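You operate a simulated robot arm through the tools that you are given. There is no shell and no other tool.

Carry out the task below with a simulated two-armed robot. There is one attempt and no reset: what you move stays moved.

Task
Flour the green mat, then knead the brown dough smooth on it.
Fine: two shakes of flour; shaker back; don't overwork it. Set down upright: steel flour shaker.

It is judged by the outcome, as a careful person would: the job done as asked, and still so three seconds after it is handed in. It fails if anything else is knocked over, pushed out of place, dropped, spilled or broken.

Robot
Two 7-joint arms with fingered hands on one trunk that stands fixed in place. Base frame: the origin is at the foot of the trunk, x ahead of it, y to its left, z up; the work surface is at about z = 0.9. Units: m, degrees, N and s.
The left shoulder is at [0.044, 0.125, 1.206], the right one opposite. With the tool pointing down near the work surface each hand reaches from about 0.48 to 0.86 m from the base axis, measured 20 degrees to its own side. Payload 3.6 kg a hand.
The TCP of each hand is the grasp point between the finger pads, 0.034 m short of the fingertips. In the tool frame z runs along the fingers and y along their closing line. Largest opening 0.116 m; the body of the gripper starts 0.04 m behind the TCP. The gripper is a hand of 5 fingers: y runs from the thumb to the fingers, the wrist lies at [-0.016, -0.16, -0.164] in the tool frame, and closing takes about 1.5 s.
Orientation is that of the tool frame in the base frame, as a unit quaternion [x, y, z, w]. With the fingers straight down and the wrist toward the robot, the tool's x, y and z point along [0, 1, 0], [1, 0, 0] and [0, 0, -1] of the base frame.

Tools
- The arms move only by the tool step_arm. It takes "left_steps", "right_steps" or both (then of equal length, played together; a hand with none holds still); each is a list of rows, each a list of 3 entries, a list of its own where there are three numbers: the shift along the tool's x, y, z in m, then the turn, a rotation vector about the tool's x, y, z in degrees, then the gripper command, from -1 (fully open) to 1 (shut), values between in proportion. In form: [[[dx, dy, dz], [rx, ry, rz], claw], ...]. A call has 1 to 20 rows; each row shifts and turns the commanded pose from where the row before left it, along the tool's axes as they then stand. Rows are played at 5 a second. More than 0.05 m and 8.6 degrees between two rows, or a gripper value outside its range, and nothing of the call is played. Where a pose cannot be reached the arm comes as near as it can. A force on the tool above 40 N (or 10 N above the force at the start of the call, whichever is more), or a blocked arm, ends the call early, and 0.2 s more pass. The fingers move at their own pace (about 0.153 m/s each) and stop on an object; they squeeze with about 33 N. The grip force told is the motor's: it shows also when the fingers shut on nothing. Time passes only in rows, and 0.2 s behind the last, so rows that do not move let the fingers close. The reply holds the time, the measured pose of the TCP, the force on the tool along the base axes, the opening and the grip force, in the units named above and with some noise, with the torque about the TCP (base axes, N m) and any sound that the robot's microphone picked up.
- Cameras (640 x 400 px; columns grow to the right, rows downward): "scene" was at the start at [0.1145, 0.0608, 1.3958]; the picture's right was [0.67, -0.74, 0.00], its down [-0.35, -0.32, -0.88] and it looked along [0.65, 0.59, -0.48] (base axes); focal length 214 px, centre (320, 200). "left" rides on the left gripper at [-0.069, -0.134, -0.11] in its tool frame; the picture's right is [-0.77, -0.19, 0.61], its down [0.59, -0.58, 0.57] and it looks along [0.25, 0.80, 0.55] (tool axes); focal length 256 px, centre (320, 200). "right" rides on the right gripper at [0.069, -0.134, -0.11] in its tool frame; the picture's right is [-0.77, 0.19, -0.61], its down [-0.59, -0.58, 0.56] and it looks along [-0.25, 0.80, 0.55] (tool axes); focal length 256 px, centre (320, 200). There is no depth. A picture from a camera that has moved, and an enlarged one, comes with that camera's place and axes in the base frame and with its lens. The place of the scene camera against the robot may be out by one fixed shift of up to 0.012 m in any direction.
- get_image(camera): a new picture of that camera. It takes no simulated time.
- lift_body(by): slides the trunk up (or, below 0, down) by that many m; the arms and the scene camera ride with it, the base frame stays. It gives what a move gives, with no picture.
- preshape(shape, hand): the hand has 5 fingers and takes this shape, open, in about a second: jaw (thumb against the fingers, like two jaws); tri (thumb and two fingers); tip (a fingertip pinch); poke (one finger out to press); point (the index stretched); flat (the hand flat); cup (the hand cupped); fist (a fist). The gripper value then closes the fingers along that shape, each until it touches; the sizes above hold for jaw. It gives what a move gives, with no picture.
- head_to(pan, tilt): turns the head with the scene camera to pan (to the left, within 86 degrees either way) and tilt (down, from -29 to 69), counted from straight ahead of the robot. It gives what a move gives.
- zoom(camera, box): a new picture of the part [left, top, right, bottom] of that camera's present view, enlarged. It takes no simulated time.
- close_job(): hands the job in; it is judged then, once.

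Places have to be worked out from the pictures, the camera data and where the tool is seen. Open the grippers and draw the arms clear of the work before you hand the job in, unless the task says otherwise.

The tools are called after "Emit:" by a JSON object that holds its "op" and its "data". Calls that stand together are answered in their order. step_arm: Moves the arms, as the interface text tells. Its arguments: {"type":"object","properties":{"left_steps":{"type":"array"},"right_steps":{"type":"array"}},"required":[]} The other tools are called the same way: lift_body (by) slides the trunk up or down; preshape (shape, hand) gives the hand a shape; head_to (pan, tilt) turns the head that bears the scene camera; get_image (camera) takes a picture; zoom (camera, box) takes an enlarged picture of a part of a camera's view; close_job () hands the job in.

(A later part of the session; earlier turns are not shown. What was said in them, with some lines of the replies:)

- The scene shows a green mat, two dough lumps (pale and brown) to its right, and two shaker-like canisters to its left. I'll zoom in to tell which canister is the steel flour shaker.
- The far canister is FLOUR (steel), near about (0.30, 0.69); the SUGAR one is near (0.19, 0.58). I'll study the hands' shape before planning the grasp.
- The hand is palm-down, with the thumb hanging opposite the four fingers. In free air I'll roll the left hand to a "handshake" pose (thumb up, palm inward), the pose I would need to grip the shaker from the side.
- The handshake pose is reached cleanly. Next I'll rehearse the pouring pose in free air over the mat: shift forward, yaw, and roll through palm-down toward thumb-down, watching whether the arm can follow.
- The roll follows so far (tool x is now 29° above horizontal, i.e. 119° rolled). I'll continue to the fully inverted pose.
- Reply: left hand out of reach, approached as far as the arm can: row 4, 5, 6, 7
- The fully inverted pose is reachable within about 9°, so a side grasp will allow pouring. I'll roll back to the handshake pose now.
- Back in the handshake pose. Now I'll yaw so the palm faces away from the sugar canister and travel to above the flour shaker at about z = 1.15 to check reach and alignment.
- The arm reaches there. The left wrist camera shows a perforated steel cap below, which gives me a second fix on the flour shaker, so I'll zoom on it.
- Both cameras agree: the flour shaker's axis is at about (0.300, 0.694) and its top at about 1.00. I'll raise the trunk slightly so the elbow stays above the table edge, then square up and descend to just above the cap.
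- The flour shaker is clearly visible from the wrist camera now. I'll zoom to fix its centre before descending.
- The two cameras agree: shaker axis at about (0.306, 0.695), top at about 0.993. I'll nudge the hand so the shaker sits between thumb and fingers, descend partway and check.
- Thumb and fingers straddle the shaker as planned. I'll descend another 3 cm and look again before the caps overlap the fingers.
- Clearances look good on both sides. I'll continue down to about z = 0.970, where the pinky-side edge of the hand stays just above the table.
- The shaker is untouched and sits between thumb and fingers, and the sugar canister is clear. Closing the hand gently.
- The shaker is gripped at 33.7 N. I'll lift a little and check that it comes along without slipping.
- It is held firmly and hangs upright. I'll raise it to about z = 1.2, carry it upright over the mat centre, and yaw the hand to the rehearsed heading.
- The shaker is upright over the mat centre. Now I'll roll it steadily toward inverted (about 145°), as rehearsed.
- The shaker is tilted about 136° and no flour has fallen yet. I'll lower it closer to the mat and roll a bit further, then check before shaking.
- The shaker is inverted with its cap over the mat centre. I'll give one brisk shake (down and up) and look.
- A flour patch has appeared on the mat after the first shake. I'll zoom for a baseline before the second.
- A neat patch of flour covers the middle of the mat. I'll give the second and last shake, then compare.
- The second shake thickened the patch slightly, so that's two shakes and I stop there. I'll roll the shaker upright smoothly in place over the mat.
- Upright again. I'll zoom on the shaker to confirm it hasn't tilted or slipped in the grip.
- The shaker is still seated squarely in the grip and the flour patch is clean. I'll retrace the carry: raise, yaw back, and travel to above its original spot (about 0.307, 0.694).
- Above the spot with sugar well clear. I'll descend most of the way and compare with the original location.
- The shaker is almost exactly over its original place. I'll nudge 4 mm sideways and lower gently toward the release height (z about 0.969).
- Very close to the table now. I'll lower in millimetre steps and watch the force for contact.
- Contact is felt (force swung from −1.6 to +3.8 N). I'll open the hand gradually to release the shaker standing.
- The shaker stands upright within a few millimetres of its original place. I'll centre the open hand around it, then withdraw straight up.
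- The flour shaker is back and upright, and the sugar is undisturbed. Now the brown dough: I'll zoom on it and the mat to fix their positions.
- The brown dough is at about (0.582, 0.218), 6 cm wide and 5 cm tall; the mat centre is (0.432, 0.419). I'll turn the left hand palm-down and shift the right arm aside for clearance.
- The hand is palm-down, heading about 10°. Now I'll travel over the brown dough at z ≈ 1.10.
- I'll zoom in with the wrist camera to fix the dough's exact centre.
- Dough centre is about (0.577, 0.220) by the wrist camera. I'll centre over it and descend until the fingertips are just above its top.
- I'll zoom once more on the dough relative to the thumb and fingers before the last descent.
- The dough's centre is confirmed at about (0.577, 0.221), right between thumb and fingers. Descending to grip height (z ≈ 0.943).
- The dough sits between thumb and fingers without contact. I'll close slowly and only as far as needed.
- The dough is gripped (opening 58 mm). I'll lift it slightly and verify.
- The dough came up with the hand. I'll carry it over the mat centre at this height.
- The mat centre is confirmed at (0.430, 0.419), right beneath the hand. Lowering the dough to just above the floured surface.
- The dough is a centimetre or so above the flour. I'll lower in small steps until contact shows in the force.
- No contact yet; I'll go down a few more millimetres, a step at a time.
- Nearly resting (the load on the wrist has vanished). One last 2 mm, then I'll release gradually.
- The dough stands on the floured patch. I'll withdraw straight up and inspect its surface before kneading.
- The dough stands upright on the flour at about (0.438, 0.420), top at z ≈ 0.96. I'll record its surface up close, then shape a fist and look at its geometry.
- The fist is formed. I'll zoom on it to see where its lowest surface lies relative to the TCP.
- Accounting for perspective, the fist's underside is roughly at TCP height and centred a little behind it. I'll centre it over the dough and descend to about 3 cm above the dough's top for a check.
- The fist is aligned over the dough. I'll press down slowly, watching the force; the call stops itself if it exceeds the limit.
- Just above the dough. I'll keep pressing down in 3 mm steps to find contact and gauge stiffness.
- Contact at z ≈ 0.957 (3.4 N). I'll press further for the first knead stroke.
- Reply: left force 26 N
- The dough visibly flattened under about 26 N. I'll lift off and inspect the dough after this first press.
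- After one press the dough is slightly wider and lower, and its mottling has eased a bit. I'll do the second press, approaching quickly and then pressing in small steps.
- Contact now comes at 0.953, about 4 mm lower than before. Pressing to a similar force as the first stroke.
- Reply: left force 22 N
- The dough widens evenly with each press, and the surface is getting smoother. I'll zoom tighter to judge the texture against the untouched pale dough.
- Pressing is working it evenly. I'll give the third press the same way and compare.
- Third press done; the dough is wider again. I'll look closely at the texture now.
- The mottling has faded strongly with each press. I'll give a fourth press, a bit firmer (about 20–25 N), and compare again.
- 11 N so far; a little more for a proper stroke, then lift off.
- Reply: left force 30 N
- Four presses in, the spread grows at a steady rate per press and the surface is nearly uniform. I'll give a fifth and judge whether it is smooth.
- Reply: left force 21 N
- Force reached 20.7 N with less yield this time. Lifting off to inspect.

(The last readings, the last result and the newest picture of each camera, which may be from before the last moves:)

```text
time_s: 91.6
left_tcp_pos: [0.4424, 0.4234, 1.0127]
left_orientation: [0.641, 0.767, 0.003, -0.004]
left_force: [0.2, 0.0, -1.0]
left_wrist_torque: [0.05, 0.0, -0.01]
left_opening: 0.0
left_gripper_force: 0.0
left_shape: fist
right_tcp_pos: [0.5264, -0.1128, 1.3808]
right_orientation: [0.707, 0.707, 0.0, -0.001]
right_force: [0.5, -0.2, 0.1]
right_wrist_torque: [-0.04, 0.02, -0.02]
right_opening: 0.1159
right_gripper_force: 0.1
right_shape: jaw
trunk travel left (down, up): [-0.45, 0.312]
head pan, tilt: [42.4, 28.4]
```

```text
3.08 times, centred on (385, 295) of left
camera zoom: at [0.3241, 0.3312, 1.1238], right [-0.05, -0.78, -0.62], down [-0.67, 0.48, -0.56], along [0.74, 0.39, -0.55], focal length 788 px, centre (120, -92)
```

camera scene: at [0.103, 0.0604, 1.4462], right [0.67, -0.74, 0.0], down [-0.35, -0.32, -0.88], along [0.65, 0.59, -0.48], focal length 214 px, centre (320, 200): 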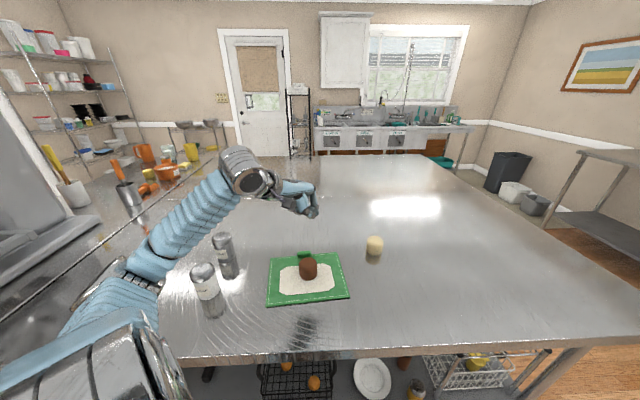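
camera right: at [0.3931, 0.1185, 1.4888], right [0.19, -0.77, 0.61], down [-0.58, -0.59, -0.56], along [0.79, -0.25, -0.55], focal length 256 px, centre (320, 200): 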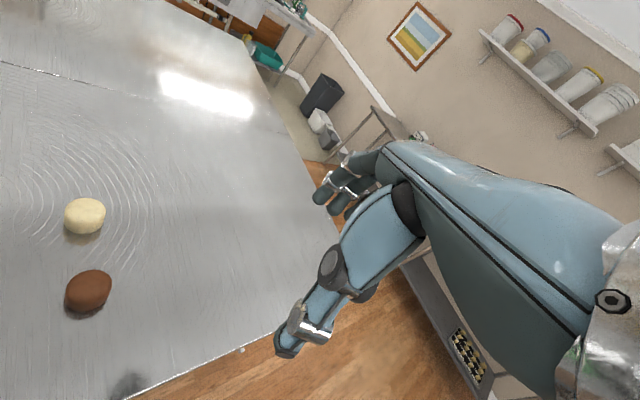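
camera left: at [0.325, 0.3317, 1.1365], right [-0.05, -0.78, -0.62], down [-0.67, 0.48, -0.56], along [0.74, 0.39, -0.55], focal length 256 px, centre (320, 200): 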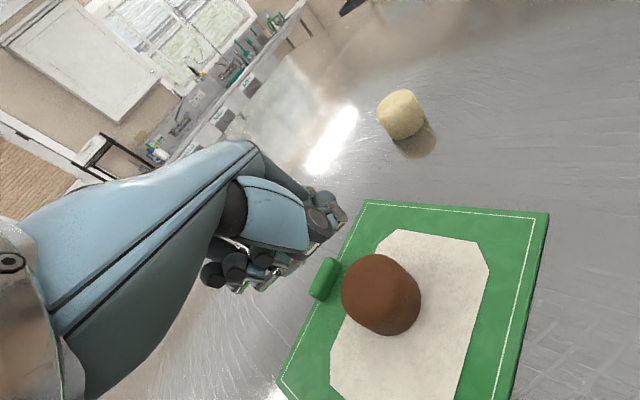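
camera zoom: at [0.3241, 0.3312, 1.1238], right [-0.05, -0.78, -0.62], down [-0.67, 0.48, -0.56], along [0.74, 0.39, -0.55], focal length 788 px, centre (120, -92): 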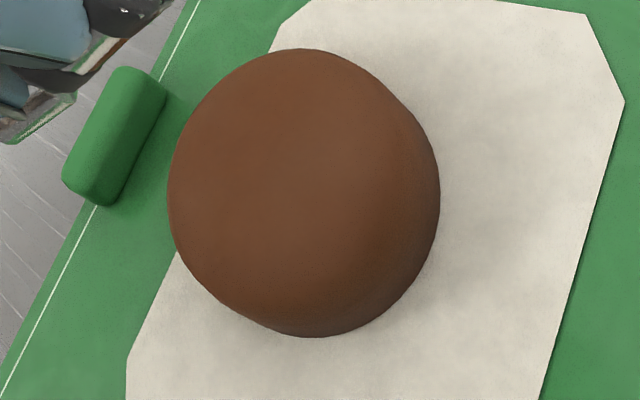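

The fifth press changed nothing more: width, height and surface are the same as after the fourth, so the dough is fully worked and I must not overwork it. I'll check the surface once more close up next to the raw pale dough.

Emit:
{"op": "zoom", "data": {"camera": "left", "box": [350, 240, 410, 340]}}

Emit:
{"op": "zoom", "data": {"camera": "left", "box": [350, 70, 460, 170]}}

Emit:
{"op": "get_image", "data": {"camera": "scene"}}

```text
4.00 times, centred on (380, 290) of left
camera zoom: at [0.3241, 0.3312, 1.1238], right [-0.05, -0.78, -0.62], down [-0.67, 0.48, -0.56], along [0.74, 0.39, -0.55], focal length 1024 px, centre (80, -160)
```

zoom: 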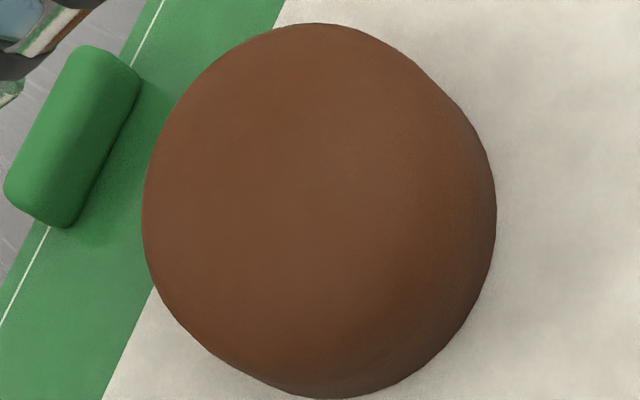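

```text
4.00 times, centred on (405, 120) of left
camera zoom: at [0.3241, 0.3312, 1.1238], right [-0.05, -0.78, -0.62], down [-0.67, 0.48, -0.56], along [0.74, 0.39, -0.55], focal length 1024 px, centre (-20, 520)
```

zoom: 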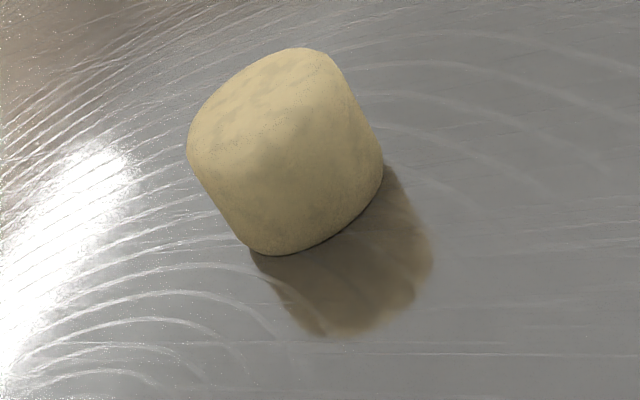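

```text
taken
camera scene: at [0.1029, 0.0605, 1.4462], right [0.67, -0.74, 0.0], down [-0.35, -0.32, -0.88], along [0.65, 0.59, -0.48], focal length 214 px, centre (320, 200)
```

scene: 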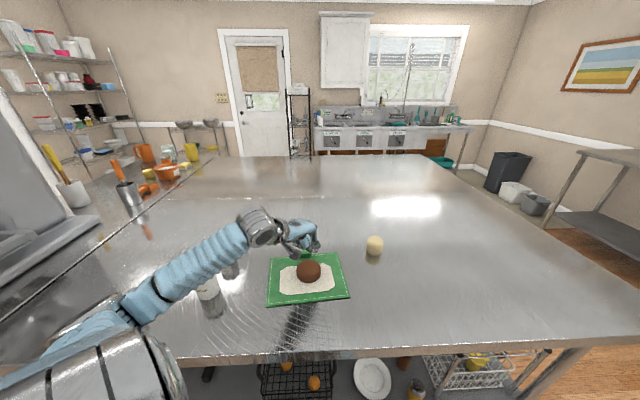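

The brown dough is uniform and smooth compared with the mottled raw one, and it rests on the floured mat. I'll stop kneading here and draw the left hand straight up and clear.

Emit:
{"op": "step_arm", "data": {"left_steps": [[[0, 0, -0.03], [0, 0, 0], 1], [[0, 0, -0.045], [0, 0, 0], 1], [[0, 0, -0.045], [0, 0, 0], 1], [[0, 0, -0.045], [0, 0, 0], 1], [[0, -0.015, -0.045], [0, 0, 0], 1], [[0, -0.015, -0.045], [0, 0, 0], 1], [[0, -0.02, -0.04], [0, 0, 0], 1], [[0, -0.03, -0.02], [0, 0, 0], 1], [[0.02, -0.03, 0], [0, 0, 0], 1], [[0, 0, 0], [0, 0, 0], 1]]}}

Emit:
{"op": "preshape", "data": {"hand": "left", "shape": "jaw"}}

Emit:
{"op": "get_image", "data": {"camera": "scene"}}

```text
time_s: 93.8
left_tcp_pos: [0.3318, 0.4183, 1.3266]
left_orientation: [0.642, 0.767, 0.003, -0.005]
left_force: [-0.6, -0.2, -0.4]
left_wrist_torque: [-0.02, 0.04, 0.02]
left_opening: 0.0
left_gripper_force: 0.1
left_shape: fist
right_tcp_pos: [0.527, -0.1127, 1.3811]
right_orientation: [0.707, 0.707, 0.001, 0.0]
right_force: [0.0, -0.2, -0.7]
right_wrist_torque: [0.0, 0.0, -0.03]
right_opening: 0.1159
right_gripper_force: 0.1
right_shape: jaw
trunk travel left (down, up): [-0.45, 0.312]
head pan, tilt: [42.4, 28.4]
```

```text
time_s: 94.7
left_tcp_pos: [0.3324, 0.4191, 1.3282]
left_orientation: [0.642, 0.767, 0.003, -0.003]
left_force: [0.2, 0.2, -0.5]
left_wrist_torque: [-0.02, 0.0, -0.01]
left_opening: 0.1158
left_gripper_force: 0.1
left_shape: jaw
right_tcp_pos: [0.5255, -0.1114, 1.3814]
right_orientation: [0.707, 0.707, -0.001, 0.0]
right_force: [0.2, -0.6, 0.2]
right_wrist_torque: [-0.01, 0.02, 0.02]
right_opening: 0.1159
right_gripper_force: 0.1
right_shape: jaw
trunk travel left (down, up): [-0.45, 0.312]
head pan, tilt: [42.4, 28.4]
```

```text
taken
camera scene: at [0.103, 0.0604, 1.4462], right [0.67, -0.74, 0.0], down [-0.35, -0.32, -0.88], along [0.65, 0.59, -0.48], focal length 214 px, centre (320, 200)
```

scene: 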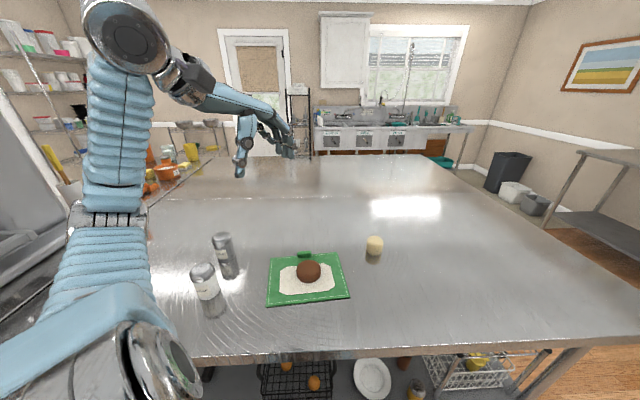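

Hands are open and clear, shaker upright, and the mat and pale dough in place. A last close look at the dough and the canisters before handing in.

Emit:
{"op": "zoom", "data": {"camera": "scene", "box": [285, 245, 335, 295]}}

Emit:
{"op": "zoom", "data": {"camera": "scene", "box": [170, 220, 410, 330]}}

```text
8.00 times, centred on (310, 270) of scene
camera zoom: at [0.103, 0.0604, 1.4462], right [0.67, -0.74, 0.0], down [-0.35, -0.32, -0.88], along [0.65, 0.59, -0.48], focal length 1716 px, centre (400, -360)
```

zoom: 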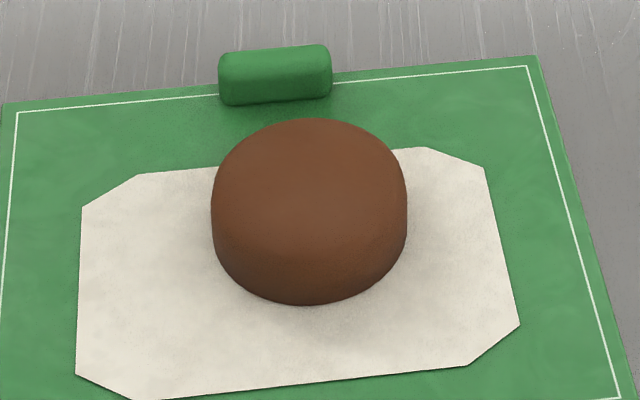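

```text
2.67 times, centred on (290, 275) of scene
camera zoom: at [0.103, 0.0604, 1.4462], right [0.67, -0.74, 0.0], down [-0.35, -0.32, -0.88], along [0.65, 0.59, -0.48], focal length 572 px, centre (400, 0)
```

zoom: 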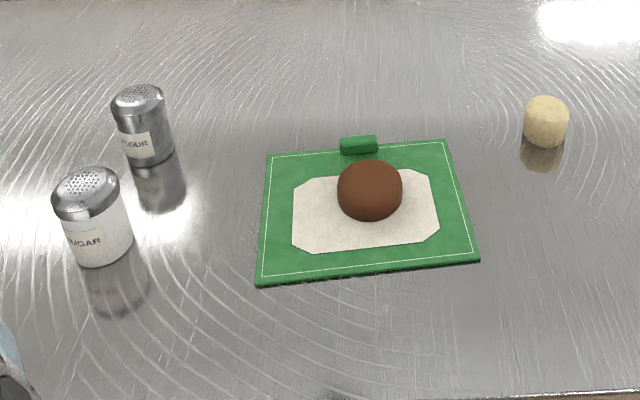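

The mat is floured with two shakes and the brown dough is kneaded smooth and sitting on the flour. The steel flour shaker is upright at its place, and the sugar and pale dough are undisturbed, with both hands open and clear. Handing in.

Emit:
{"op": "close_job", "data": {}}

```text
The job is handed in.
```

I floured the green mat with two shakes, kneaded the brown dough on it, and handed the job in. I haven't seen a verdict.

- **Flour:** the patch sits in the middle of the mat, and no flour shows outside it.
- **Shaker:** the steel flour shaker stands upright, within a few millimetres of where it started.
- **Dough:** I gave it five presses with the fist. It spread and grew smoother through the fourth; the fifth made no visible change, so I stopped. I judged smoothness by eye against the untouched pale dough, and there was no other sign of when it was done.
- **Everything else:** the sugar canister and pale dough weren't moved. Both hands are open and clear of the work.
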